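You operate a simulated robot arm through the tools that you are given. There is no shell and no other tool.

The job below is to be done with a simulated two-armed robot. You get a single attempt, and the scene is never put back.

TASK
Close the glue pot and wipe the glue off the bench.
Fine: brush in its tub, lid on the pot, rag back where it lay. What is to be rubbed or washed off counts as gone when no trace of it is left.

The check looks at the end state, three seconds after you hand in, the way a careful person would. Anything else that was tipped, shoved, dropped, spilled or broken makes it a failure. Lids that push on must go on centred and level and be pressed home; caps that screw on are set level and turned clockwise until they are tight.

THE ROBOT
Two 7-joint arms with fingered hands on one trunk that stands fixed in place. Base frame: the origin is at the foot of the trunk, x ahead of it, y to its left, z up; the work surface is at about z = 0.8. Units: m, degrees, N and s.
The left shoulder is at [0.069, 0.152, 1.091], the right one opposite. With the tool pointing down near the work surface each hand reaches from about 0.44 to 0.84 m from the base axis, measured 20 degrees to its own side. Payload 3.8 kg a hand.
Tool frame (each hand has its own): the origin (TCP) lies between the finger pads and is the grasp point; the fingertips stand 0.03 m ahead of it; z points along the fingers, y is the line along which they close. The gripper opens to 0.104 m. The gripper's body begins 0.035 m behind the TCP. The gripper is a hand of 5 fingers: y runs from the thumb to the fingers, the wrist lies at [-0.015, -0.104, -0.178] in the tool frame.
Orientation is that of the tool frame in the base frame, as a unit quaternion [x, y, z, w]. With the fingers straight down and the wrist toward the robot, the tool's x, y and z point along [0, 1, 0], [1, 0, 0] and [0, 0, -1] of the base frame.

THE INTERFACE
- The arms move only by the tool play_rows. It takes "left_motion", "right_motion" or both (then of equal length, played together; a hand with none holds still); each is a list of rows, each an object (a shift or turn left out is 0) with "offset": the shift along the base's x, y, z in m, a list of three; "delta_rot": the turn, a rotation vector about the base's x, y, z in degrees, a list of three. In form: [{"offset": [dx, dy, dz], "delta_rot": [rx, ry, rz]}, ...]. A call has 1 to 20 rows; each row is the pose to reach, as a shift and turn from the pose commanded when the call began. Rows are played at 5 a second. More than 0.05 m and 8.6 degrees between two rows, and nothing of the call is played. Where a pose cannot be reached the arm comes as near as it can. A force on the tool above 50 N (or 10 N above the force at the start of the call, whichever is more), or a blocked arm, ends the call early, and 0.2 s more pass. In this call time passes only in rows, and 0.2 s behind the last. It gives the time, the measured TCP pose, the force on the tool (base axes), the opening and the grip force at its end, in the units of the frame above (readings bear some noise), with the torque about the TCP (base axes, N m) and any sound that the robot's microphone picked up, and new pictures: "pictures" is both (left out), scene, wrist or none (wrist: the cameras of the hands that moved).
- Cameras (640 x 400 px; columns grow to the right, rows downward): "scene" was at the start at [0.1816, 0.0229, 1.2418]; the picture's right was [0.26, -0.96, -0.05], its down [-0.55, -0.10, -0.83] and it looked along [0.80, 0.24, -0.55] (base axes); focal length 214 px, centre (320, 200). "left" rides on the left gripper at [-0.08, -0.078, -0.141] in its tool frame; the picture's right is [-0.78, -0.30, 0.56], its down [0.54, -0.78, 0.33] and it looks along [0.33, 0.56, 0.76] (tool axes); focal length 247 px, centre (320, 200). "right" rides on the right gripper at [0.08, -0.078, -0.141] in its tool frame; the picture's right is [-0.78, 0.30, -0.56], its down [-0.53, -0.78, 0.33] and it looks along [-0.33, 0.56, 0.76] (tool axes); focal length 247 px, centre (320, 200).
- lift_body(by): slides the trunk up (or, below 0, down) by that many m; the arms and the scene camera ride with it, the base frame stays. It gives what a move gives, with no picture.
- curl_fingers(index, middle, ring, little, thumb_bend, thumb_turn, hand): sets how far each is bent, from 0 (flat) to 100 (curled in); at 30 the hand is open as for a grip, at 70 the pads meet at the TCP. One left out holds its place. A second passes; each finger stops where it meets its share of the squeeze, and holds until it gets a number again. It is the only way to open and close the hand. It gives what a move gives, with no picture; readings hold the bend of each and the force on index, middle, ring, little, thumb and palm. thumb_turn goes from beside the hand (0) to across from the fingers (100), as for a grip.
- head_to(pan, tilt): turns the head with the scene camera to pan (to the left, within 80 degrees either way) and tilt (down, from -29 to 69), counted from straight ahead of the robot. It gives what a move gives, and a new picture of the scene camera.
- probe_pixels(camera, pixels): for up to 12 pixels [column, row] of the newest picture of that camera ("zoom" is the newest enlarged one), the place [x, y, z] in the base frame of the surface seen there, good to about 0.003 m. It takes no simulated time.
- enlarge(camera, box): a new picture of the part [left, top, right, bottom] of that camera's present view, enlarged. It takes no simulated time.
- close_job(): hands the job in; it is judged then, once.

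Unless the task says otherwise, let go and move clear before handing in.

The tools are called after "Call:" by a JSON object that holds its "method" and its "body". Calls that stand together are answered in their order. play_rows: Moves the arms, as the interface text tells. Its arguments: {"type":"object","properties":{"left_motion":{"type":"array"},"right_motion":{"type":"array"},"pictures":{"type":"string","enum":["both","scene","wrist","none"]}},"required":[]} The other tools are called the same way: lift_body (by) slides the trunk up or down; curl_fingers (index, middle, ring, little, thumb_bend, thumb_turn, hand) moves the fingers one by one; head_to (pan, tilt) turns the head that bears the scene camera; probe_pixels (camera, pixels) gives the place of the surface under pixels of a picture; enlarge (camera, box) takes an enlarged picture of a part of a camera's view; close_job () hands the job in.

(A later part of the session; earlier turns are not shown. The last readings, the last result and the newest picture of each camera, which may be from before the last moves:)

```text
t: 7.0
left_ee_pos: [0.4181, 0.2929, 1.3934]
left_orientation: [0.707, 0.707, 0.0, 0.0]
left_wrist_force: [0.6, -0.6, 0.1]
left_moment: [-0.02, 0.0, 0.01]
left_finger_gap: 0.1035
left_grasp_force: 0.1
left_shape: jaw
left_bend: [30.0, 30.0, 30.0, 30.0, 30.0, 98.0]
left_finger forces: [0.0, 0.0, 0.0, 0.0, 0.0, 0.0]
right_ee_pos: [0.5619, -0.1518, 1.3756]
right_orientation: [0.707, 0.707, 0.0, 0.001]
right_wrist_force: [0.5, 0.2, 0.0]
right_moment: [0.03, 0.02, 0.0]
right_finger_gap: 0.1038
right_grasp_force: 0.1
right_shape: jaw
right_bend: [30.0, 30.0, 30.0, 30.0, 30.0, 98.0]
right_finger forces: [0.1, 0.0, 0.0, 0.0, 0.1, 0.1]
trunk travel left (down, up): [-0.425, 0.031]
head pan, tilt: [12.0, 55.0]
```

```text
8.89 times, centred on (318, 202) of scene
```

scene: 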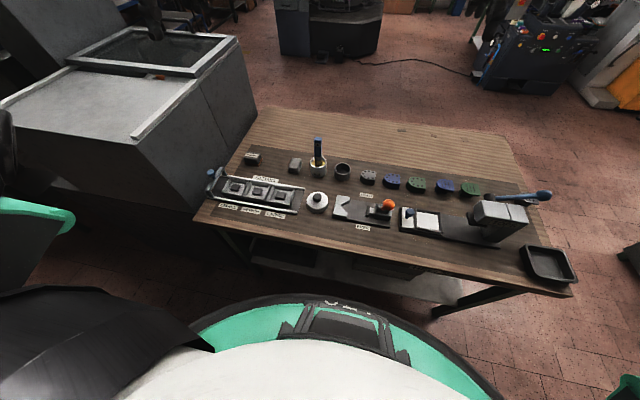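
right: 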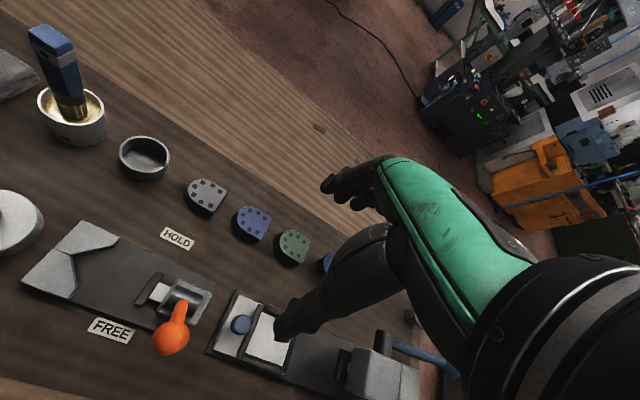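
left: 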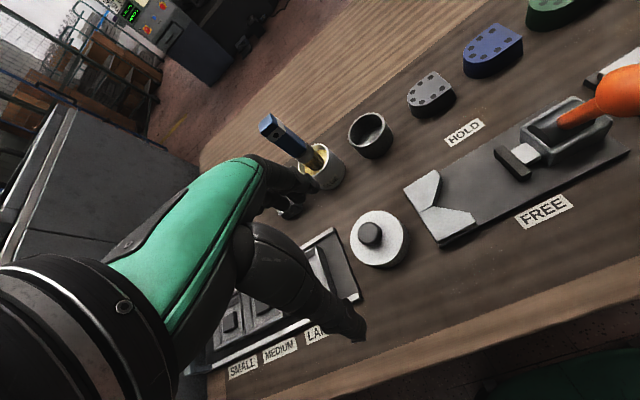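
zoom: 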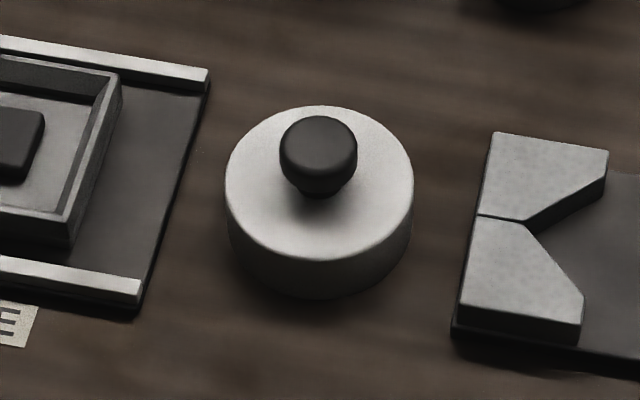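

Call:
{"method": "probe_pixels", "body": {"camera": "zoom", "pixels": [[320, 130], [283, 150], [354, 150], [318, 175], [320, 110], [230, 180], [410, 180], [320, 255], [320, 285], [318, 120], [235, 240], [300, 320]]}}

Call:
{"method": "lift_body", "body": {"by": -0.25}}

Call:
{"method": "head_to", "body": {"pan": 15, "tilt": 40}}

```text
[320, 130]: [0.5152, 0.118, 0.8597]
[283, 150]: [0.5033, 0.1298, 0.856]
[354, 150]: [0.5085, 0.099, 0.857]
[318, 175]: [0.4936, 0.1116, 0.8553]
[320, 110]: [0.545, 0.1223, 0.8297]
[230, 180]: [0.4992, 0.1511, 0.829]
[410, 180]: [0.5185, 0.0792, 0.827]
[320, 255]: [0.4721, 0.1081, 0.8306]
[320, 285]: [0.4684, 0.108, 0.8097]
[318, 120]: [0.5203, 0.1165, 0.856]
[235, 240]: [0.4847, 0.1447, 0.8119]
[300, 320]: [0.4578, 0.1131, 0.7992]
```

```text
t: 9.6
left_ee_pos: [0.4178, 0.2951, 1.143]
left_orientation: [0.707, 0.707, 0.0, 0.0]
left_wrist_force: [-0.3, 0.9, -0.5]
left_moment: [-0.02, 0.01, 0.01]
left_finger_gap: 0.1039
left_grasp_force: 0.0
left_shape: jaw
left_bend: [30.0, 30.0, 30.0, 30.0, 30.0, 98.0]
left_finger forces: [0.1, 0.0, 0.1, 0.0, 0.1, 0.0]
right_ee_pos: [0.5619, -0.1527, 1.1261]
right_orientation: [0.707, 0.708, 0.0, 0.002]
right_wrist_force: [-0.5, 0.0, 0.6]
right_moment: [0.02, 0.01, 0.02]
right_finger_gap: 0.1036
right_grasp_force: 0.0
right_shape: jaw
right_bend: [30.0, 30.0, 30.0, 30.0, 30.0, 98.0]
right_finger forces: [0.1, 0.0, 0.1, 0.1, 0.0, 0.0]
trunk travel left (down, up): [-0.175, 0.281]
head pan, tilt: [12.0, 55.0]
```

```text
t: 10.4
left_ee_pos: [0.4183, 0.2942, 1.1437]
left_orientation: [0.707, 0.707, 0.0, 0.0]
left_wrist_force: [-0.2, -0.3, -0.4]
left_moment: [0.01, -0.01, -0.01]
left_finger_gap: 0.1039
left_grasp_force: 0.0
left_shape: jaw
left_bend: [30.0, 30.0, 30.0, 30.0, 30.0, 98.0]
left_finger forces: [0.0, 0.0, 0.0, 0.1, 0.0, 0.0]
right_ee_pos: [0.5617, -0.1523, 1.1258]
right_orientation: [0.707, 0.707, 0.0, 0.0]
right_wrist_force: [0.6, 0.2, 0.4]
right_moment: [0.0, 0.02, 0.02]
right_finger_gap: 0.1038
right_grasp_force: 0.1
right_shape: jaw
right_bend: [30.0, 30.0, 30.0, 30.0, 30.0, 98.0]
right_finger forces: [0.1, 0.0, 0.0, 0.1, 0.0, 0.0]
trunk travel left (down, up): [-0.175, 0.281]
head pan, tilt: [15.0, 40.0]
```

scene: 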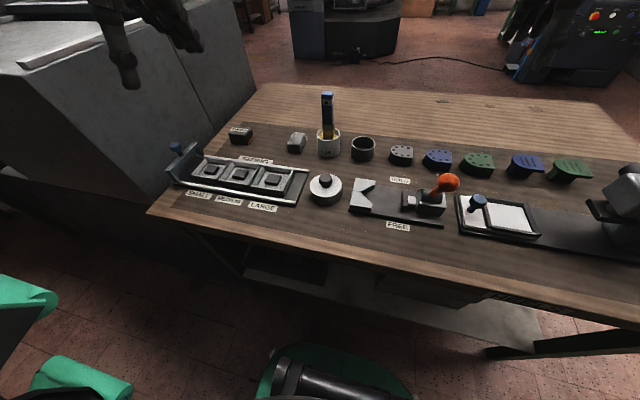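

The bench is unchanged and the view is good. I'll move the left hand above the brush at (0.671, 0.147), keeping the height.

Call:
{"method": "play_rows", "body": {"left_motion": [{"offset": [0.04, -0.024, 0]}, {"offset": [0.08, -0.048, 0]}, {"offset": [0.12, -0.072, 0]}, {"offset": [0.16, -0.095, 0]}, {"offset": [0.2, -0.117, 0]}, {"offset": [0.23, -0.135, 0]}, {"offset": [0.2525, -0.1468, 0]}, {"offset": [0.2525, -0.1468, -0.04]}, {"offset": [0.2525, -0.1468, -0.08]}], "pictures": "both"}}

```text
t: 12.4
left_ee_pos: [0.6711, 0.1485, 1.0609]
left_orientation: [0.707, 0.707, 0.0, 0.0]
left_wrist_force: [0.8, -0.6, 0.2]
left_moment: [0.02, 0.03, 0.01]
left_finger_gap: 0.1039
left_grasp_force: 0.1
left_shape: jaw
left_bend: [30.0, 30.0, 30.0, 30.0, 30.0, 98.0]
left_finger forces: [0.0, 0.1, 0.1, 0.0, 0.0, 0.0]
right_ee_pos: [0.5627, -0.1513, 1.1248]
right_orientation: [0.708, 0.707, -0.001, 0.0]
right_wrist_force: [0.8, 0.8, 0.3]
right_moment: [-0.01, -0.01, -0.01]
right_finger_gap: 0.1037
right_grasp_force: 0.0
right_shape: jaw
right_bend: [30.0, 30.0, 30.0, 30.0, 30.0, 98.0]
right_finger forces: [0.0, 0.1, 0.0, 0.0, 0.0, 0.0]
trunk travel left (down, up): [-0.175, 0.281]
head pan, tilt: [15.0, 40.0]
```

scene: 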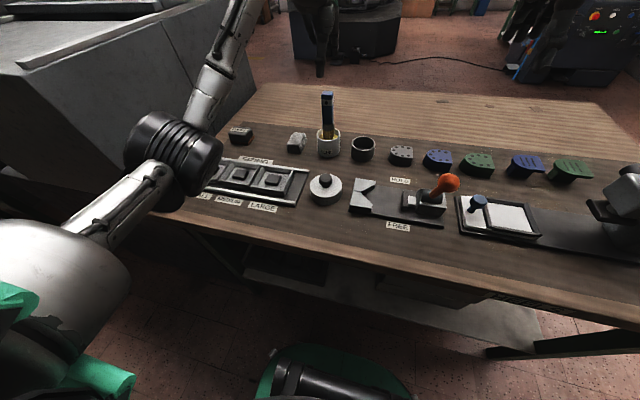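
left: 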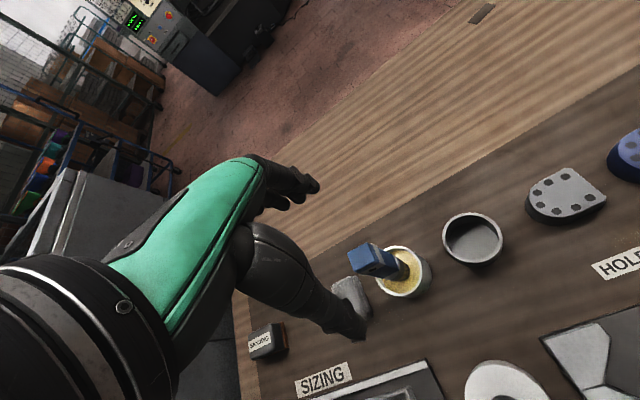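

The hand is over the brush; I'll probe the brush's top in the left camera to check the centring before going down.

Call:
{"method": "enlarge", "body": {"camera": "left", "box": [330, 220, 450, 310]}}

```text
4.44 times, centred on (390, 265) of left
```

zoom: 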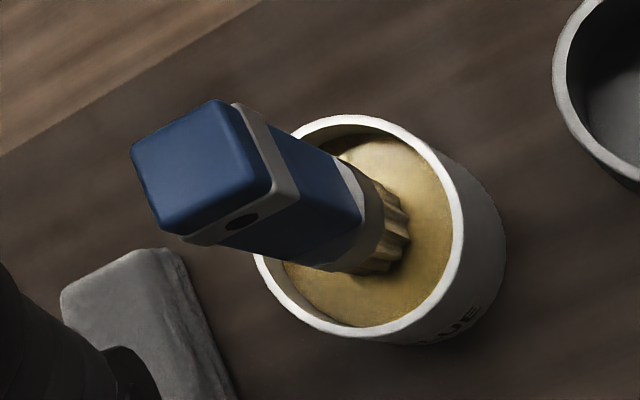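

Call:
{"method": "probe_pixels", "body": {"camera": "zoom", "pixels": [[140, 152], [212, 106], [264, 180], [172, 226], [198, 168], [330, 200], [300, 235], [258, 255], [460, 210], [370, 120], [390, 330]]}}

```text
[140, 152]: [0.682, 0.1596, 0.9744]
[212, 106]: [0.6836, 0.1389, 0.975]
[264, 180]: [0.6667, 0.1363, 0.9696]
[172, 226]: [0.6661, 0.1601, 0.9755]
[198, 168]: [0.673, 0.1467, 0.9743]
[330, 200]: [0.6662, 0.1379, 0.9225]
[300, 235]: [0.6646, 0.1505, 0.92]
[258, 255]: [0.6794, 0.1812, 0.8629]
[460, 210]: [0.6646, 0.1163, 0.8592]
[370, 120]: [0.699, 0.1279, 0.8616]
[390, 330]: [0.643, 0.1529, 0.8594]
```

Both cameras agree on a brush centre of about (0.672, 0.148), so the hand is centred. I'll go down to z = 0.95.

Call:
{"method": "play_rows", "body": {"left_motion": [{"offset": [0.001, -0.0005, -0.03]}, {"offset": [0.001, -0.0005, -0.06]}, {"offset": [0.001, -0.0005, -0.09]}, {"offset": [0.001, -0.0005, -0.112]}], "pictures": "both"}}

```text
t: 13.4
left_ee_pos: [0.6715, 0.1487, 0.9514]
left_orientation: [0.707, 0.707, 0.0, 0.0]
left_wrist_force: [-0.6, -0.5, 0.8]
left_moment: [-0.01, 0.02, -0.01]
left_finger_gap: 0.1038
left_grasp_force: 0.1
left_shape: jaw
left_bend: [30.0, 30.0, 30.0, 30.0, 30.0, 98.0]
left_finger forces: [0.1, 0.0, 0.0, 0.0, 0.0, 0.0]
right_ee_pos: [0.5616, -0.152, 1.1255]
right_orientation: [0.707, 0.707, 0.0, 0.0]
right_wrist_force: [-0.5, 1.1, -0.2]
right_moment: [-0.03, 0.03, 0.01]
right_finger_gap: 0.1036
right_grasp_force: 0.0
right_shape: jaw
right_bend: [30.0, 30.0, 30.0, 30.0, 30.0, 98.0]
right_finger forces: [0.1, 0.0, 0.1, 0.0, 0.1, 0.0]
trunk travel left (down, up): [-0.175, 0.281]
head pan, tilt: [15.0, 40.0]
```

scene: 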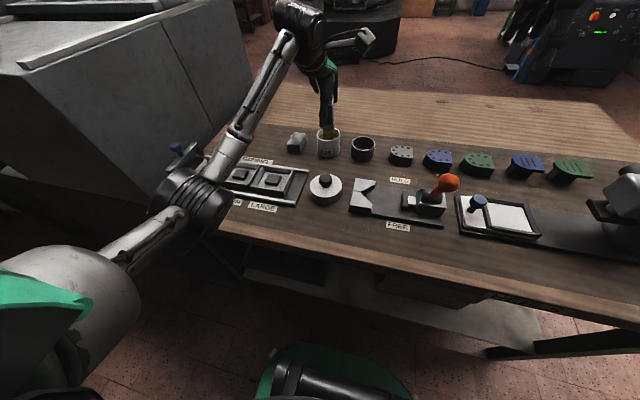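
left: 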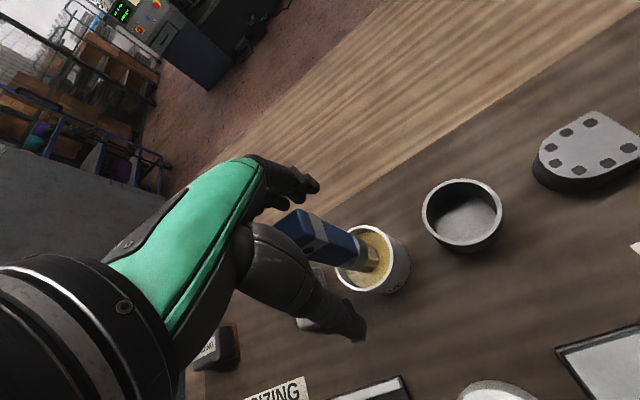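

The handle sits between thumb and fingers. I'll close all fingers gently, first to 50, then on to grip.

Call:
{"method": "curl_fingers", "body": {"hand": "left", "index": 50, "middle": 50, "ring": 50, "little": 50, "thumb_bend": 50, "thumb_turn": 100}}

Call:
{"method": "enlarge", "body": {"camera": "left", "box": [220, 160, 440, 350]}}

Call:
{"method": "enlarge", "body": {"camera": "scene", "box": [280, 40, 380, 170]}}

```text
t: 14.4
left_ee_pos: [0.6713, 0.1464, 0.9519]
left_orientation: [0.707, 0.707, -0.001, 0.0]
left_wrist_force: [1.1, -0.3, 0.4]
left_moment: [-0.02, -0.03, 0.0]
left_finger_gap: 0.0525
left_grasp_force: 0.0
left_shape: fingers
left_bend: [50.0, 50.0, 50.0, 50.0, 50.0, 100.0]
left_finger forces: [0.0, 0.0, 0.1, 0.0, 0.1, 0.0]
right_ee_pos: [0.5616, -0.1515, 1.1256]
right_orientation: [0.707, 0.707, 0.0, 0.0]
right_wrist_force: [-0.2, -0.1, 0.4]
right_moment: [0.01, -0.03, 0.0]
right_finger_gap: 0.1035
right_grasp_force: 0.1
right_shape: jaw
right_bend: [30.0, 30.0, 30.0, 30.0, 30.0, 98.0]
right_finger forces: [0.0, 0.0, 0.0, 0.0, 0.0, 0.0]
trunk travel left (down, up): [-0.175, 0.281]
head pan, tilt: [15.0, 40.0]
```

```text
2.11 times, centred on (330, 255) of left
```

zoom: 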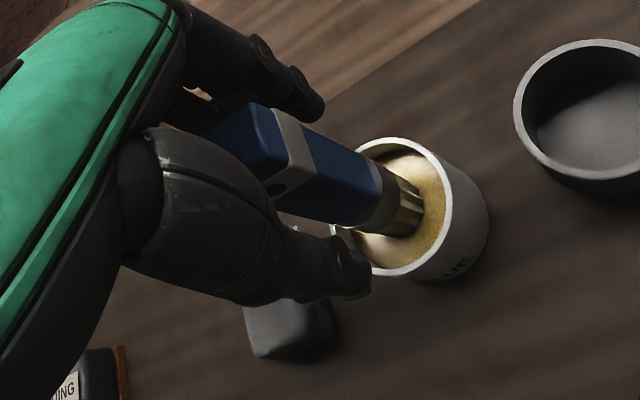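

```text
3.08 times, centred on (330, 105) of scene
```

zoom: 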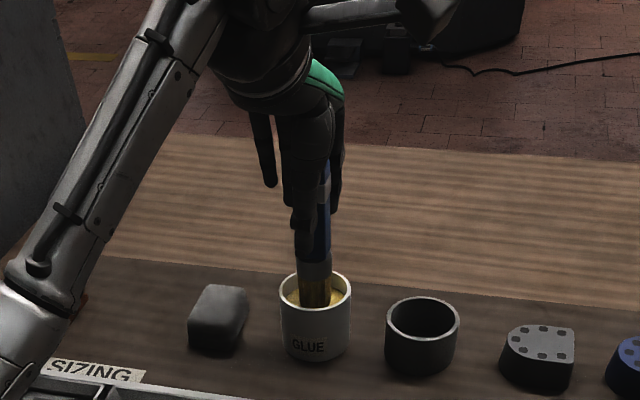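

Thumb and fingers are either side of the handle at a 0.05 m gap. I'll close to the grip.

Call:
{"method": "curl_fingers", "body": {"hand": "left", "index": 60, "middle": 60, "ring": 60, "little": 60, "thumb_bend": 60}}

Call:
{"method": "curl_fingers", "body": {"hand": "left", "index": 68, "middle": 68, "ring": 68, "little": 68, "thumb_bend": 68}}

Call:
{"method": "enlarge", "body": {"camera": "left", "box": [220, 160, 440, 350]}}

Call:
{"method": "enlarge", "body": {"camera": "scene", "box": [280, 40, 380, 170]}}

```text
t: 15.4
left_ee_pos: [0.6699, 0.1486, 0.951]
left_orientation: [0.707, 0.707, 0.001, 0.0]
left_wrist_force: [-0.2, -0.1, -0.3]
left_moment: [-0.01, 0.02, -0.02]
left_finger_gap: 0.0276
left_grasp_force: 0.4
left_shape: fingers
left_bend: [60.0, 60.0, 60.0, 60.0, 59.0, 100.0]
left_finger forces: [0.4, 0.1, 0.0, 0.0, 0.3, 0.1]
right_ee_pos: [0.562, -0.1526, 1.126]
right_orientation: [0.707, 0.707, 0.0, -0.001]
right_wrist_force: [0.8, -0.1, 0.9]
right_moment: [-0.01, 0.01, -0.06]
right_finger_gap: 0.1037
right_grasp_force: 0.1
right_shape: jaw
right_bend: [30.0, 30.0, 30.0, 30.0, 30.0, 98.0]
right_finger forces: [0.0, 0.0, 0.0, 0.0, 0.0, 0.0]
trunk travel left (down, up): [-0.175, 0.281]
head pan, tilt: [15.0, 40.0]
```

```text
t: 16.4
left_ee_pos: [0.6716, 0.1485, 0.9515]
left_orientation: [0.707, 0.707, 0.0, 0.0]
left_wrist_force: [0.9, -0.3, -0.1]
left_moment: [0.0, 0.01, 0.01]
left_finger_gap: 0.0244
left_grasp_force: 7.6
left_shape: fingers
left_bend: [62.0, 64.0, 68.0, 68.0, 60.0, 100.0]
left_finger forces: [3.8, 4.0, 0.1, 0.1, 7.8, 0.0]
right_ee_pos: [0.5614, -0.1518, 1.1259]
right_orientation: [0.707, 0.707, 0.0, -0.001]
right_wrist_force: [0.1, 0.8, 0.0]
right_moment: [-0.04, 0.0, -0.03]
right_finger_gap: 0.1038
right_grasp_force: 0.0
right_shape: jaw
right_bend: [30.0, 30.0, 30.0, 30.0, 30.0, 98.0]
right_finger forces: [0.0, 0.0, 0.0, 0.1, 0.0, 0.0]
trunk travel left (down, up): [-0.175, 0.281]
head pan, tilt: [15.0, 40.0]
```

```text
2.11 times, centred on (330, 255) of left
```

zoom: 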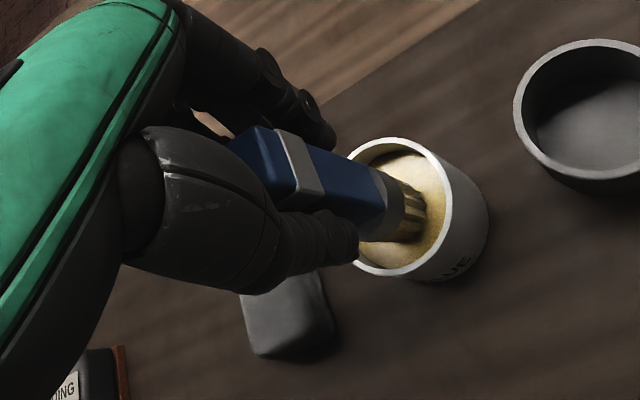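

```text
3.08 times, centred on (330, 105) of scene
```

zoom: 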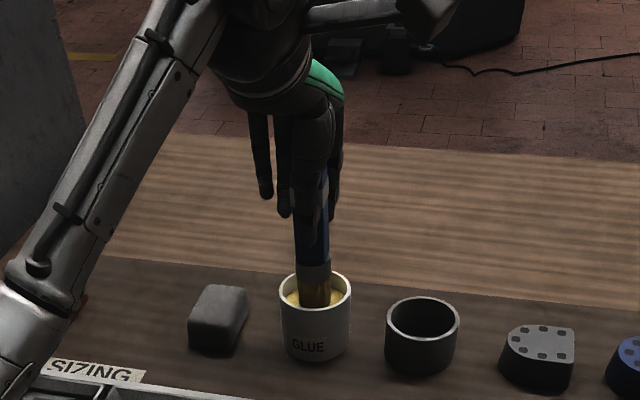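

Index, middle and thumb hold the handle at about 8 N. I'll lift the brush straight up 0.08 m slowly and let it hang over the pot a moment.

Call:
{"method": "play_rows", "body": {"left_motion": [{"offset": [0, 0, 0.01]}, {"offset": [0, 0, 0.02]}, {"offset": [0, 0, 0.035]}, {"offset": [0, 0, 0.05]}, {"offset": [0, 0, 0.065]}, {"offset": [0, 0, 0.08]}, {"offset": [0, 0, 0.08]}, {"offset": [0, 0, 0.08]}, {"offset": [0, 0, 0.08]}], "pictures": "both"}}

Call:
{"method": "enlarge", "body": {"camera": "scene", "box": [280, 40, 380, 170]}}

Call:
{"method": "enlarge", "body": {"camera": "left", "box": [220, 160, 520, 350]}}

```text
t: 18.4
left_ee_pos: [0.6715, 0.1466, 1.0313]
left_orientation: [0.707, 0.708, 0.0, 0.0]
left_wrist_force: [-0.2, 0.0, -0.7]
left_moment: [0.0, -0.02, 0.03]
left_finger_gap: 0.0243
left_grasp_force: 7.6
left_shape: fingers
left_bend: [62.0, 64.0, 68.0, 68.0, 60.0, 100.0]
left_finger forces: [3.8, 3.9, 0.0, 0.0, 7.7, 0.1]
right_ee_pos: [0.561, -0.1527, 1.1259]
right_orientation: [0.707, 0.707, 0.0, 0.0]
right_wrist_force: [0.4, 0.1, 0.4]
right_moment: [0.02, 0.01, -0.02]
right_finger_gap: 0.1035
right_grasp_force: 0.1
right_shape: jaw
right_bend: [30.0, 30.0, 30.0, 30.0, 30.0, 98.0]
right_finger forces: [0.1, 0.0, 0.0, 0.0, 0.0, 0.0]
trunk travel left (down, up): [-0.175, 0.281]
head pan, tilt: [15.0, 40.0]
```

scene: 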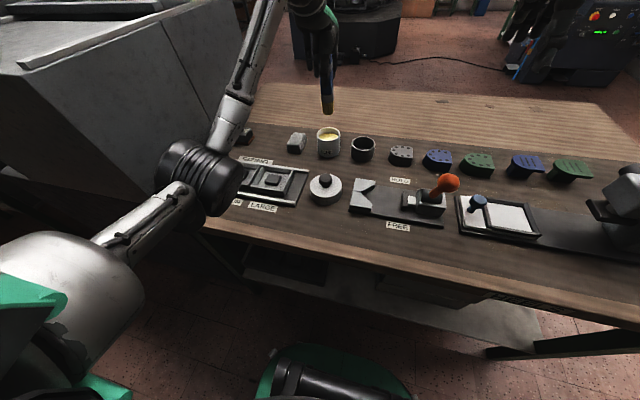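
left: 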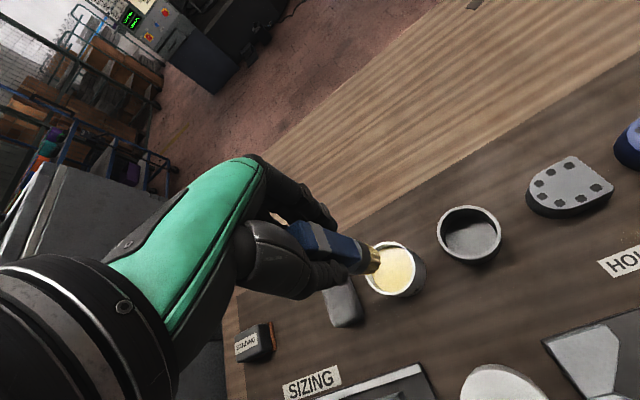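

```text
3.08 times, centred on (330, 105) of scene
```

zoom: 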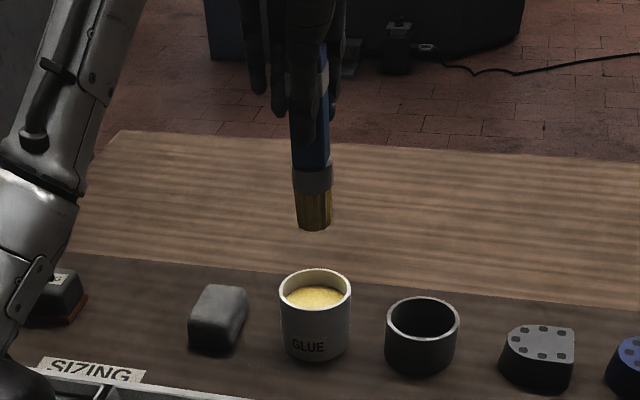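

```text
2.11 times, centred on (370, 255) of left
```

zoom: 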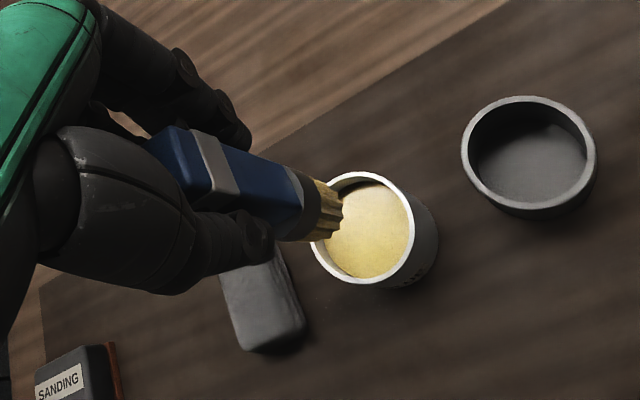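

The brush is out with no drips visible. I'll probe the bristle end and ferrule to know where the brush hangs.

Call:
{"method": "probe_pixels", "body": {"camera": "scene", "pixels": [[328, 112], [328, 113], [325, 112], [331, 112], [327, 101], [327, 90]]}}

Call:
{"method": "probe_pixels", "body": {"camera": "zoom", "pixels": [[335, 195], [328, 215], [318, 235], [320, 205], [265, 180], [525, 170], [470, 150], [590, 150]]}}

```text
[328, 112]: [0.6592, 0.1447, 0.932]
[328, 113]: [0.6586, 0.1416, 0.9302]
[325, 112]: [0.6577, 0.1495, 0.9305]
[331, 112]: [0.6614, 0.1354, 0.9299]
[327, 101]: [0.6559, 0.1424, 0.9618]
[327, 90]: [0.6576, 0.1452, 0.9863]
```

```text
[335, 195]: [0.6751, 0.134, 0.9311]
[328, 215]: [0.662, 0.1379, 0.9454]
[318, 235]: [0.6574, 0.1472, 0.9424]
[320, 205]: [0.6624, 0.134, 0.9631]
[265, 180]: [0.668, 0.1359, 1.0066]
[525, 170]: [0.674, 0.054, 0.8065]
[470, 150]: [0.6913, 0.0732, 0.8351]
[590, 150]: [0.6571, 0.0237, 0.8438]
```

The bristle end hangs at z ≈ 0.925, centred near (0.669, 0.142). I'll carry it over the tub centre (0.673, 0.049) and lower until just above the floor.

Call:
{"method": "play_rows", "body": {"left_motion": [{"offset": [0.001, -0.02, 0]}, {"offset": [0.002, -0.04, 0]}, {"offset": [0.003, -0.06, 0]}, {"offset": [0.004, -0.08, 0]}, {"offset": [0.0045, -0.093, 0]}, {"offset": [0.0045, -0.093, -0.02]}, {"offset": [0.0045, -0.093, -0.04]}, {"offset": [0.0045, -0.093, -0.06]}], "pictures": "both"}}

Call:
{"method": "enlarge", "body": {"camera": "scene", "box": [300, 60, 420, 170]}}

Call:
{"method": "enlarge", "body": {"camera": "left", "box": [240, 160, 480, 330]}}

```text
t: 20.2
left_ee_pos: [0.6765, 0.0538, 0.9713]
left_orientation: [0.707, 0.707, 0.0, 0.001]
left_wrist_force: [0.7, -0.3, -1.0]
left_moment: [0.0, 0.01, -0.01]
left_finger_gap: 0.0245
left_grasp_force: 7.5
left_shape: fingers
left_bend: [62.0, 64.0, 68.0, 68.0, 60.0, 100.0]
left_finger forces: [3.7, 4.0, 0.0, 0.1, 7.7, 0.0]
right_ee_pos: [0.5622, -0.1516, 1.1256]
right_orientation: [0.707, 0.707, 0.0, 0.001]
right_wrist_force: [0.0, 0.5, -0.6]
right_moment: [0.01, 0.01, -0.04]
right_finger_gap: 0.1037
right_grasp_force: 0.1
right_shape: jaw
right_bend: [30.0, 30.0, 30.0, 30.0, 30.0, 98.0]
right_finger forces: [0.0, 0.0, 0.1, 0.0, 0.0, 0.0]
trunk travel left (down, up): [-0.175, 0.281]
head pan, tilt: [15.0, 40.0]
```

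scene: 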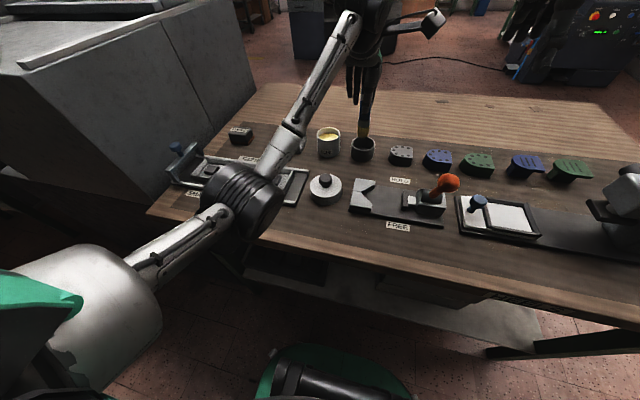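
left: 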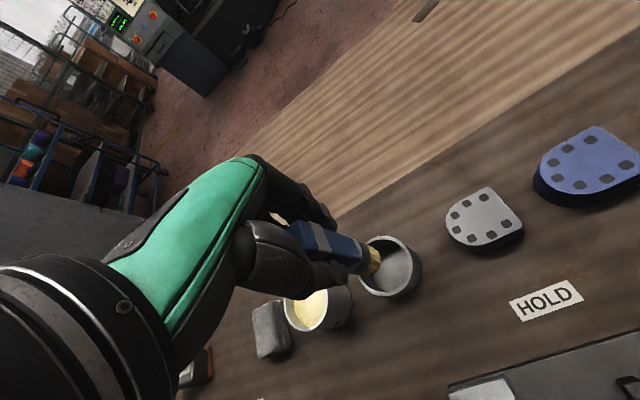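

```text
3.64 times, centred on (360, 115) of scene
```

zoom: 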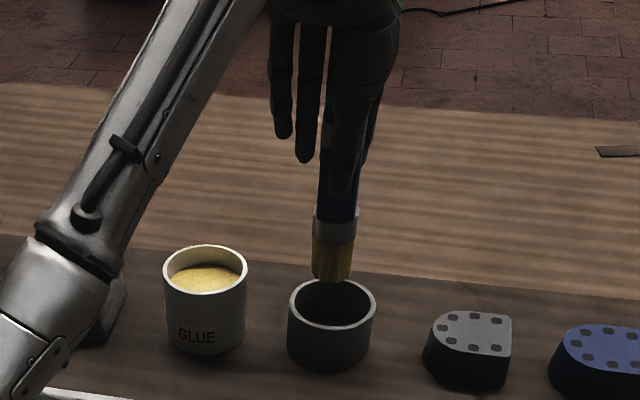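

```text
2.35 times, centred on (360, 245) of left
```

zoom: 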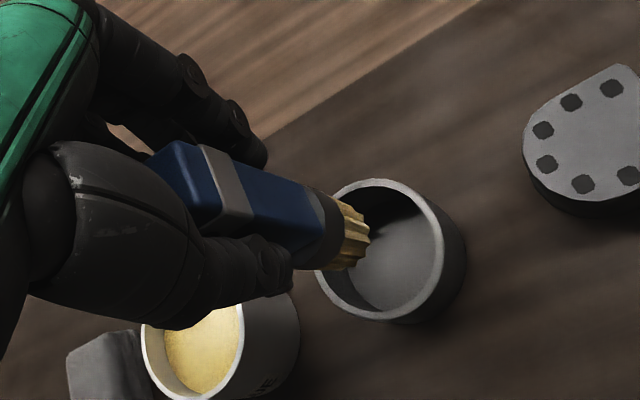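

The bristles hang just above the tub; I'll probe both to check alignment before lowering.

Call:
{"method": "probe_pixels", "body": {"camera": "scene", "pixels": [[363, 133], [359, 132], [367, 133], [363, 125], [359, 125], [367.5, 125], [352, 143], [374, 144], [362, 149], [363, 139]]}}

Call:
{"method": "probe_pixels", "body": {"camera": "zoom", "pixels": [[363, 215], [363, 238], [345, 262], [350, 240], [320, 270], [375, 183], [438, 230], [395, 310], [385, 265]]}}

```text
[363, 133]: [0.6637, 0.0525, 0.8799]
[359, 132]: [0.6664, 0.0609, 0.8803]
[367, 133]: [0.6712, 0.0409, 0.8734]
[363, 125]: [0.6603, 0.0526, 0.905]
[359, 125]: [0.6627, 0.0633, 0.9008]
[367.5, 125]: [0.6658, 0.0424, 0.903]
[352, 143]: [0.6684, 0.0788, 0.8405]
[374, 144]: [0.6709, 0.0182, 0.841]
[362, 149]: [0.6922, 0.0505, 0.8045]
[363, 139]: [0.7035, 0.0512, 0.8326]
```

```text
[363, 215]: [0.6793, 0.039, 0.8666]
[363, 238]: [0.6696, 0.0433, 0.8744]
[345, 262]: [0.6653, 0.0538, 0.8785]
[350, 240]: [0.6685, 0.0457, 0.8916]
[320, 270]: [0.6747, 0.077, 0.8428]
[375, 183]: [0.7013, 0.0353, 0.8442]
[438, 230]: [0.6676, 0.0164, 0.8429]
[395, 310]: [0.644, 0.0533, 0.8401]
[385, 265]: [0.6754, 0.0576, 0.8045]
```

Bristles are centred at about (0.674, 0.051) against a tub centre of (0.673, 0.049), well within the opening. I'll lower to near the floor, then in small steps till contact.

Call:
{"method": "play_rows", "body": {"left_motion": [{"offset": [0, -0.001, -0.015]}, {"offset": [0, -0.002, -0.03]}, {"offset": [0, -0.002, -0.043]}, {"offset": [0, -0.002, -0.052]}], "pictures": "both"}}

Call:
{"method": "enlarge", "body": {"camera": "scene", "box": [320, 100, 400, 170]}}

Call:
{"method": "enlarge", "body": {"camera": "left", "box": [240, 160, 480, 330]}}

```text
t: 21.2
left_ee_pos: [0.6775, 0.051, 0.9188]
left_orientation: [0.708, 0.707, 0.0, 0.0]
left_wrist_force: [-0.9, 0.7, -0.5]
left_moment: [-0.03, -0.01, -0.02]
left_finger_gap: 0.0244
left_grasp_force: 8.1
left_shape: fingers
left_bend: [62.0, 64.0, 68.0, 68.0, 60.0, 100.0]
left_finger forces: [3.8, 3.9, 0.0, 0.1, 7.7, 0.0]
right_ee_pos: [0.5617, -0.1521, 1.1257]
right_orientation: [0.707, 0.707, 0.001, 0.0]
right_wrist_force: [-0.6, 0.5, 0.3]
right_moment: [-0.03, 0.01, 0.03]
right_finger_gap: 0.1037
right_grasp_force: 0.1
right_shape: jaw
right_bend: [30.0, 30.0, 30.0, 30.0, 30.0, 98.0]
right_finger forces: [0.0, 0.0, 0.0, 0.0, 0.0, 0.0]
trunk travel left (down, up): [-0.175, 0.281]
head pan, tilt: [15.0, 40.0]
```

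scene: 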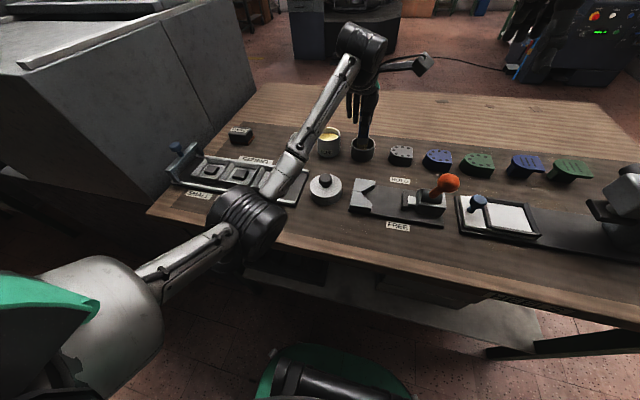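
left: 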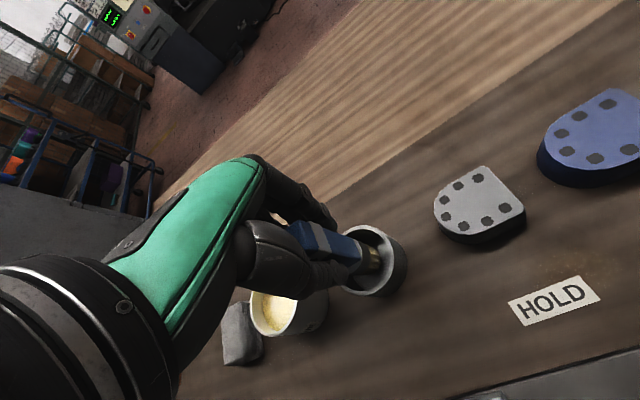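

```text
5.71 times, centred on (360, 135) of scene
```

zoom: 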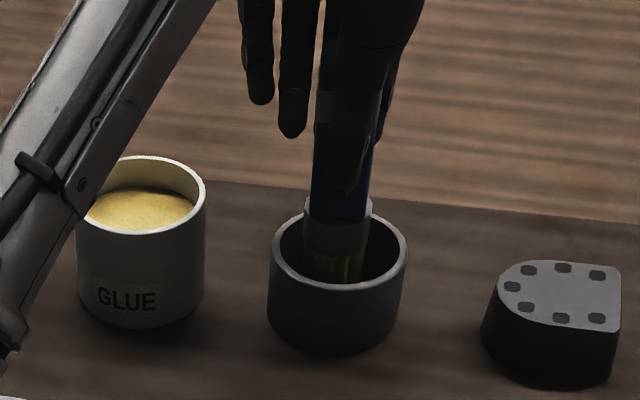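

```text
2.35 times, centred on (360, 245) of left
```

zoom: 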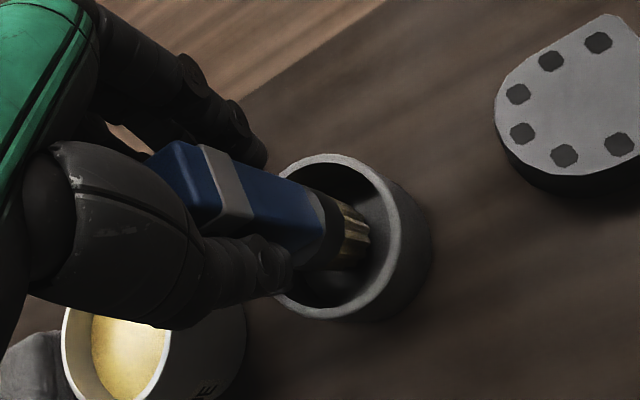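

The brush is in the tub without contact yet. I'll check the elbow's clearance above the bench and continue down in small steps.

Call:
{"method": "probe_pixels", "body": {"camera": "scene", "pixels": [[245, 245], [225, 250], [270, 225], [285, 175], [300, 130]]}}

Call:
{"method": "play_rows", "body": {"left_motion": [{"offset": [0, 0, -0.003]}, {"offset": [0, 0, -0.006]}, {"offset": [0, 0, -0.008]}], "pictures": "none"}}

Call:
{"method": "enlarge", "body": {"camera": "scene", "box": [320, 100, 400, 170]}}

```text
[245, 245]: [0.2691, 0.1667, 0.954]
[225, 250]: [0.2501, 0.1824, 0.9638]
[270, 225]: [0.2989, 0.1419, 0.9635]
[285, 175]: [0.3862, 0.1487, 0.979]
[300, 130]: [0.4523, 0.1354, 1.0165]
```

```text
t: 22.0
left_ee_pos: [0.6765, 0.0518, 0.9126]
left_orientation: [0.708, 0.707, 0.001, 0.001]
left_wrist_force: [0.7, -0.2, 3.6]
left_moment: [-0.01, -0.03, -0.02]
left_finger_gap: 0.0246
left_grasp_force: 8.2
left_shape: fingers
left_bend: [62.0, 64.0, 68.0, 68.0, 60.0, 100.0]
left_finger forces: [4.1, 4.5, 0.0, 0.0, 7.9, 0.1]
right_ee_pos: [0.5613, -0.1524, 1.1256]
right_orientation: [0.708, 0.707, 0.0, 0.0]
right_wrist_force: [-0.3, 0.2, 0.7]
right_moment: [0.04, 0.01, 0.01]
right_finger_gap: 0.1038
right_grasp_force: 0.0
right_shape: jaw
right_bend: [30.0, 30.0, 30.0, 30.0, 30.0, 98.0]
right_finger forces: [0.0, 0.0, 0.1, 0.0, 0.0, 0.0]
trunk travel left (down, up): [-0.175, 0.281]
head pan, tilt: [15.0, 40.0]
```

```text
5.71 times, centred on (360, 135) of scene
```

zoom: 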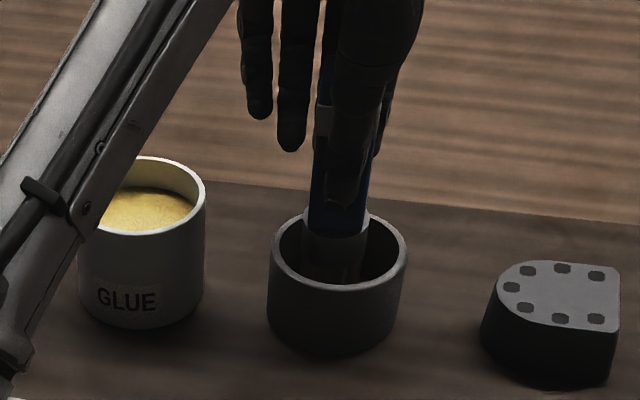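

Contact at about 3.6 N shows the bristles are on the tub floor. I'll open the fingers gently.

Call:
{"method": "curl_fingers", "body": {"hand": "left", "index": 58, "middle": 58, "ring": 58, "little": 58, "thumb_bend": 57}}

Call:
{"method": "enlarge", "body": {"camera": "scene", "box": [320, 100, 400, 170]}}

Call:
{"method": "enlarge", "body": {"camera": "left", "box": [240, 160, 480, 330]}}

```text
t: 23.0
left_ee_pos: [0.6763, 0.0511, 0.9094]
left_orientation: [0.707, 0.707, 0.0, 0.001]
left_wrist_force: [-0.1, 1.0, 0.6]
left_moment: [-0.03, 0.0, -0.02]
left_finger_gap: 0.0346
left_grasp_force: 0.1
left_shape: fingers
left_bend: [57.0, 57.0, 57.0, 57.0, 56.0, 100.0]
left_finger forces: [0.0, 0.0, 0.1, 0.0, 0.0, 0.0]
right_ee_pos: [0.5617, -0.1523, 1.1258]
right_orientation: [0.707, 0.707, 0.0, 0.0]
right_wrist_force: [-1.2, 0.3, -0.2]
right_moment: [0.0, -0.02, 0.01]
right_finger_gap: 0.1035
right_grasp_force: 0.0
right_shape: jaw
right_bend: [30.0, 30.0, 30.0, 30.0, 30.0, 98.0]
right_finger forces: [0.0, 0.0, 0.1, 0.1, 0.0, 0.0]
trunk travel left (down, up): [-0.175, 0.281]
head pan, tilt: [15.0, 40.0]
```

```text
5.71 times, centred on (360, 135) of scene
```

zoom: 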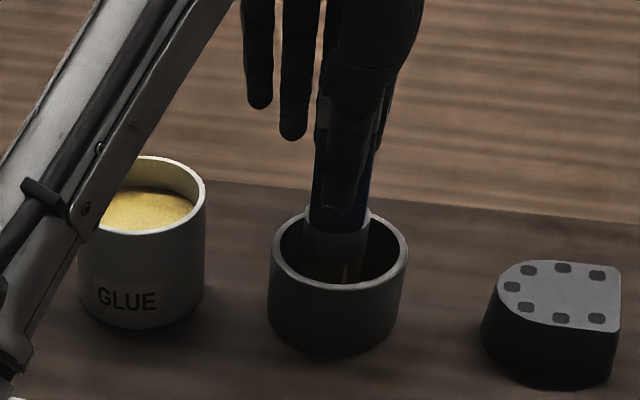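

```text
2.35 times, centred on (360, 245) of left
```

zoom: 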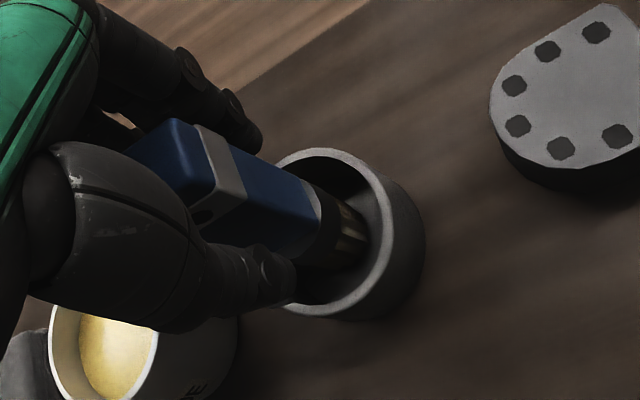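

The brush stands free in the tub with no force on the hand. I'll open fully and rise straight up 0.12 m.

Call:
{"method": "curl_fingers", "body": {"hand": "left", "index": 30, "middle": 30, "ring": 30, "little": 30, "thumb_bend": 30}}

Call:
{"method": "play_rows", "body": {"left_motion": [{"offset": [0, 0, 0.02]}, {"offset": [0, 0, 0.05]}, {"offset": [0, 0, 0.09]}, {"offset": [0, 0, 0.13]}, {"offset": [-0.03, 0.03, 0.14]}, {"offset": [-0.07, 0.05, 0.14]}, {"offset": [-0.11, 0.06, 0.14]}, {"offset": [-0.15, 0.065, 0.14]}], "pictures": "both"}}

Call:
{"method": "enlarge", "body": {"camera": "scene", "box": [280, 70, 440, 190]}}

```text
t: 24.0
left_ee_pos: [0.6764, 0.0521, 0.9107]
left_orientation: [0.707, 0.707, 0.0, 0.0]
left_wrist_force: [-0.5, -0.4, -0.6]
left_moment: [-0.02, -0.01, -0.04]
left_finger_gap: 0.1027
left_grasp_force: 0.1
left_shape: fingers
left_bend: [30.0, 30.0, 30.0, 30.0, 30.0, 98.0]
left_finger forces: [0.0, 0.1, 0.0, 0.0, 0.0, 0.1]
right_ee_pos: [0.5624, -0.1529, 1.1247]
right_orientation: [0.707, 0.707, 0.0, 0.0]
right_wrist_force: [-0.1, -0.6, -0.4]
right_moment: [-0.04, 0.01, 0.02]
right_finger_gap: 0.1039
right_grasp_force: 0.1
right_shape: jaw
right_bend: [30.0, 30.0, 30.0, 30.0, 30.0, 98.0]
right_finger forces: [0.0, 0.2, 0.1, 0.0, 0.0, 0.0]
trunk travel left (down, up): [-0.175, 0.281]
head pan, tilt: [15.0, 40.0]
```

```text
t: 25.8
left_ee_pos: [0.5225, 0.1162, 1.0521]
left_orientation: [0.707, 0.707, 0.0, -0.001]
left_wrist_force: [0.3, -0.6, 0.7]
left_moment: [0.03, -0.01, 0.02]
left_finger_gap: 0.1029
left_grasp_force: 0.0
left_shape: fingers
left_bend: [30.0, 30.0, 30.0, 30.0, 30.0, 98.0]
left_finger forces: [0.0, 0.0, 0.0, 0.1, 0.0, 0.1]
right_ee_pos: [0.5611, -0.1526, 1.1263]
right_orientation: [0.707, 0.707, 0.0, 0.001]
right_wrist_force: [-0.4, -0.6, 0.3]
right_moment: [0.04, -0.01, 0.04]
right_finger_gap: 0.1038
right_grasp_force: 0.0
right_shape: jaw
right_bend: [30.0, 30.0, 30.0, 30.0, 30.0, 98.0]
right_finger forces: [0.0, 0.1, 0.0, 0.1, 0.0, 0.0]
trunk travel left (down, up): [-0.175, 0.281]
head pan, tilt: [15.0, 40.0]
```

scene: 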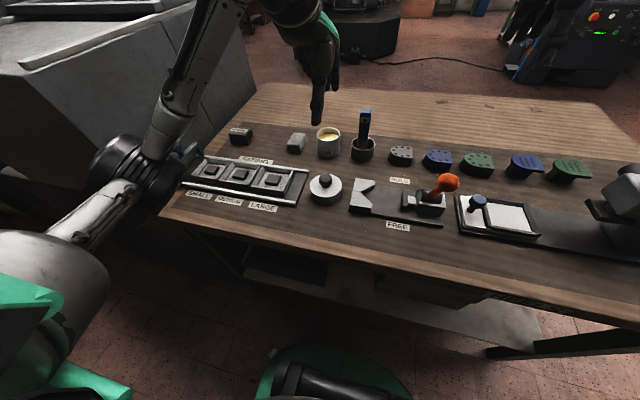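
left: 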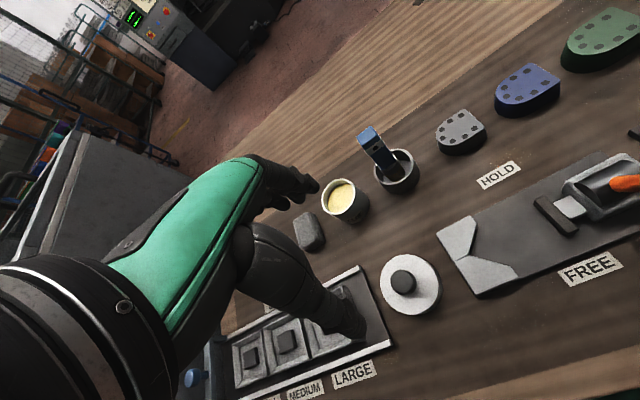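

```text
3.33 times, centred on (360, 130) of scene
```

zoom: 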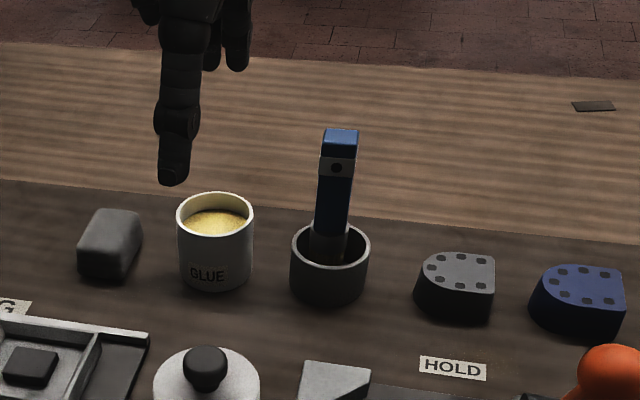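

The brush stands in the tub at (365,130) without tipping. Next, the lid: I'll measure the knob's centre with the left camera.

Call:
{"method": "enlarge", "body": {"camera": "left", "box": [365, 240, 455, 325]}}

```text
4.71 times, centred on (410, 282) of left
```

zoom: 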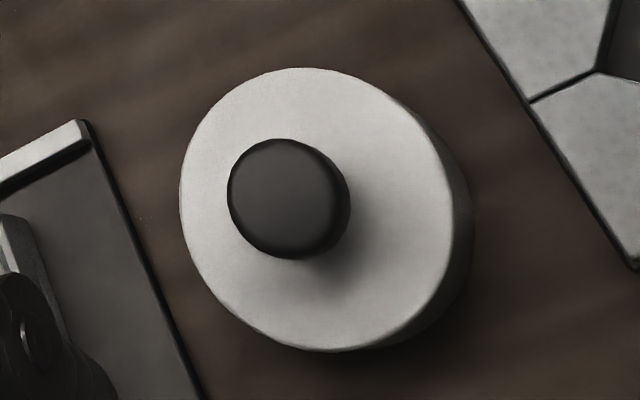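

Call:
{"method": "probe_pixels", "body": {"camera": "zoom", "pixels": [[235, 180], [335, 190], [290, 145], [275, 250], [285, 195], [188, 190], [440, 230], [320, 75], [300, 340], [345, 200], [320, 262]]}}

Call:
{"method": "enlarge", "body": {"camera": "scene", "box": [295, 165, 355, 215]}}

```text
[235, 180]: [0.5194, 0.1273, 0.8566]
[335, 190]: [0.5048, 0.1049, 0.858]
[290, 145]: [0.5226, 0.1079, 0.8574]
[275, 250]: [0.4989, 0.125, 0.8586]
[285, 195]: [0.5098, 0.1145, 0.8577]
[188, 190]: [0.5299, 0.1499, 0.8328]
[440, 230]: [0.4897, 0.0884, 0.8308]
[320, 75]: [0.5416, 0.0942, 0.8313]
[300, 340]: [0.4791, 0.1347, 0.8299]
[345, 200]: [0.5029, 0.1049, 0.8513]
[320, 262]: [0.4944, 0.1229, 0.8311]
```

```text
8.00 times, centred on (325, 190) of scene
```

zoom: 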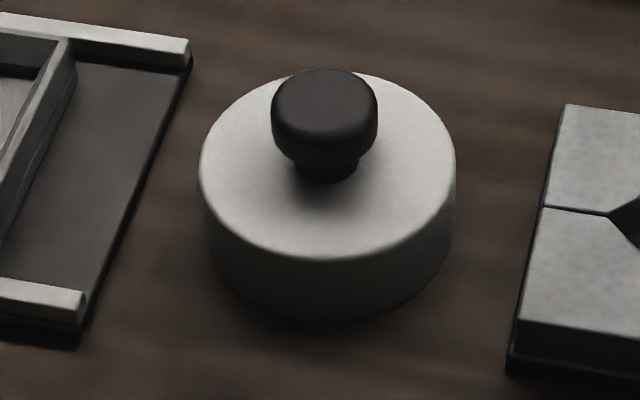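

The knob centre is about (0.510, 0.1155), with its head at z 0.843–0.858. I'll move over it and come down to 0.92 first.

Call:
{"method": "play_rows", "body": {"left_motion": [{"offset": [-0.0125, -0.0007, 0]}, {"offset": [-0.0125, -0.0007, -0.04]}, {"offset": [-0.0125, -0.0007, -0.08]}, {"offset": [-0.0125, -0.0007, -0.13]}, {"offset": [-0.0125, -0.0007, -0.13]}], "pictures": "both"}}

Call:
{"method": "enlarge", "body": {"camera": "left", "box": [240, 180, 460, 350]}}

Call:
{"method": "enlarge", "body": {"camera": "scene", "box": [280, 130, 370, 220]}}

```text
t: 27.0
left_ee_pos: [0.5118, 0.1138, 0.919]
left_orientation: [0.707, 0.707, 0.0, 0.0]
left_wrist_force: [0.4, 0.6, 0.2]
left_moment: [0.03, -0.01, 0.01]
left_finger_gap: 0.1031
left_grasp_force: 0.0
left_shape: fingers
left_bend: [30.0, 30.0, 30.0, 30.0, 30.0, 98.0]
left_finger forces: [0.1, 0.0, 0.1, 0.0, 0.0, 0.1]
right_ee_pos: [0.5614, -0.1518, 1.1254]
right_orientation: [0.707, 0.707, 0.0, 0.0]
right_wrist_force: [-0.4, 1.3, -0.5]
right_moment: [-0.02, 0.02, -0.02]
right_finger_gap: 0.1036
right_grasp_force: 0.0
right_shape: jaw
right_bend: [30.0, 30.0, 30.0, 30.0, 30.0, 98.0]
right_finger forces: [0.0, 0.0, 0.1, 0.0, 0.2, 0.0]
trunk travel left (down, up): [-0.175, 0.281]
head pan, tilt: [15.0, 40.0]
```

scene: 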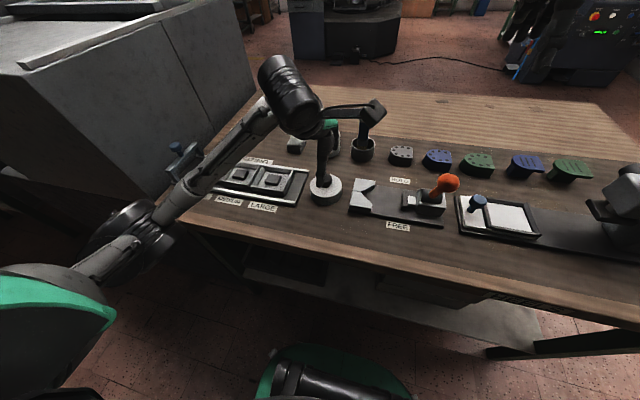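
left: 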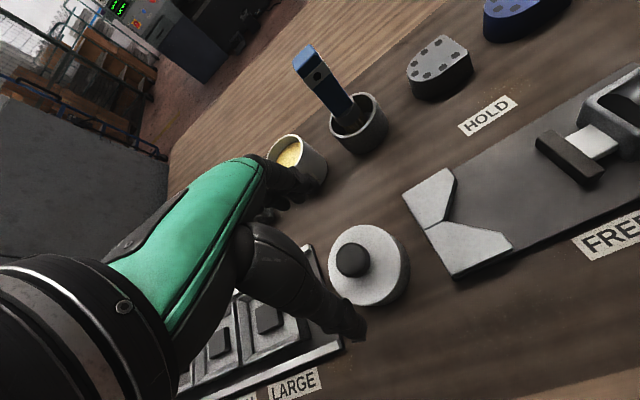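

```text
2.35 times, centred on (350, 265) of left
```

zoom: 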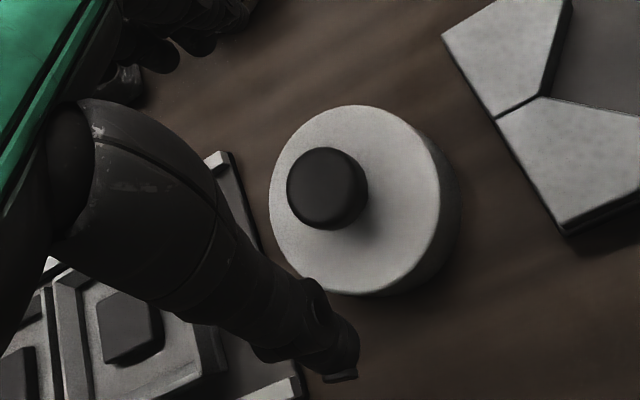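

```text
4.44 times, centred on (325, 175) of scene
```

zoom: 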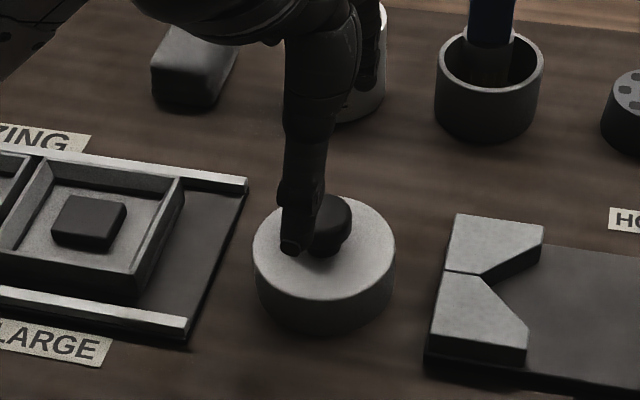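

Hand above the lid; I'll probe the thumb tip height and forearm clearance.

Call:
{"method": "probe_pixels", "body": {"camera": "zoom", "pixels": [[292, 248], [300, 200], [320, 60], [330, 215]]}}

Call:
{"method": "probe_pixels", "body": {"camera": "scene", "pixels": [[200, 195], [170, 215], [235, 165], [320, 198]]}}

Call:
{"method": "probe_pixels", "body": {"camera": "left", "pixels": [[352, 260], [355, 335], [355, 320]]}}

```text
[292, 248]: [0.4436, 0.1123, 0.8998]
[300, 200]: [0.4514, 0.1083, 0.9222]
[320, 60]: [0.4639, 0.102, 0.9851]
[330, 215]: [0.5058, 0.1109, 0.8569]
```

```text
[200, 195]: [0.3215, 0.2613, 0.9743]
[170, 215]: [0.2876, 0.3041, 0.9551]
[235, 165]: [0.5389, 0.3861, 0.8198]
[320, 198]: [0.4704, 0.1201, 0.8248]
```

```text
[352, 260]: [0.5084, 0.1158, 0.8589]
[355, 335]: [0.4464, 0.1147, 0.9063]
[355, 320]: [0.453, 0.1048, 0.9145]
```

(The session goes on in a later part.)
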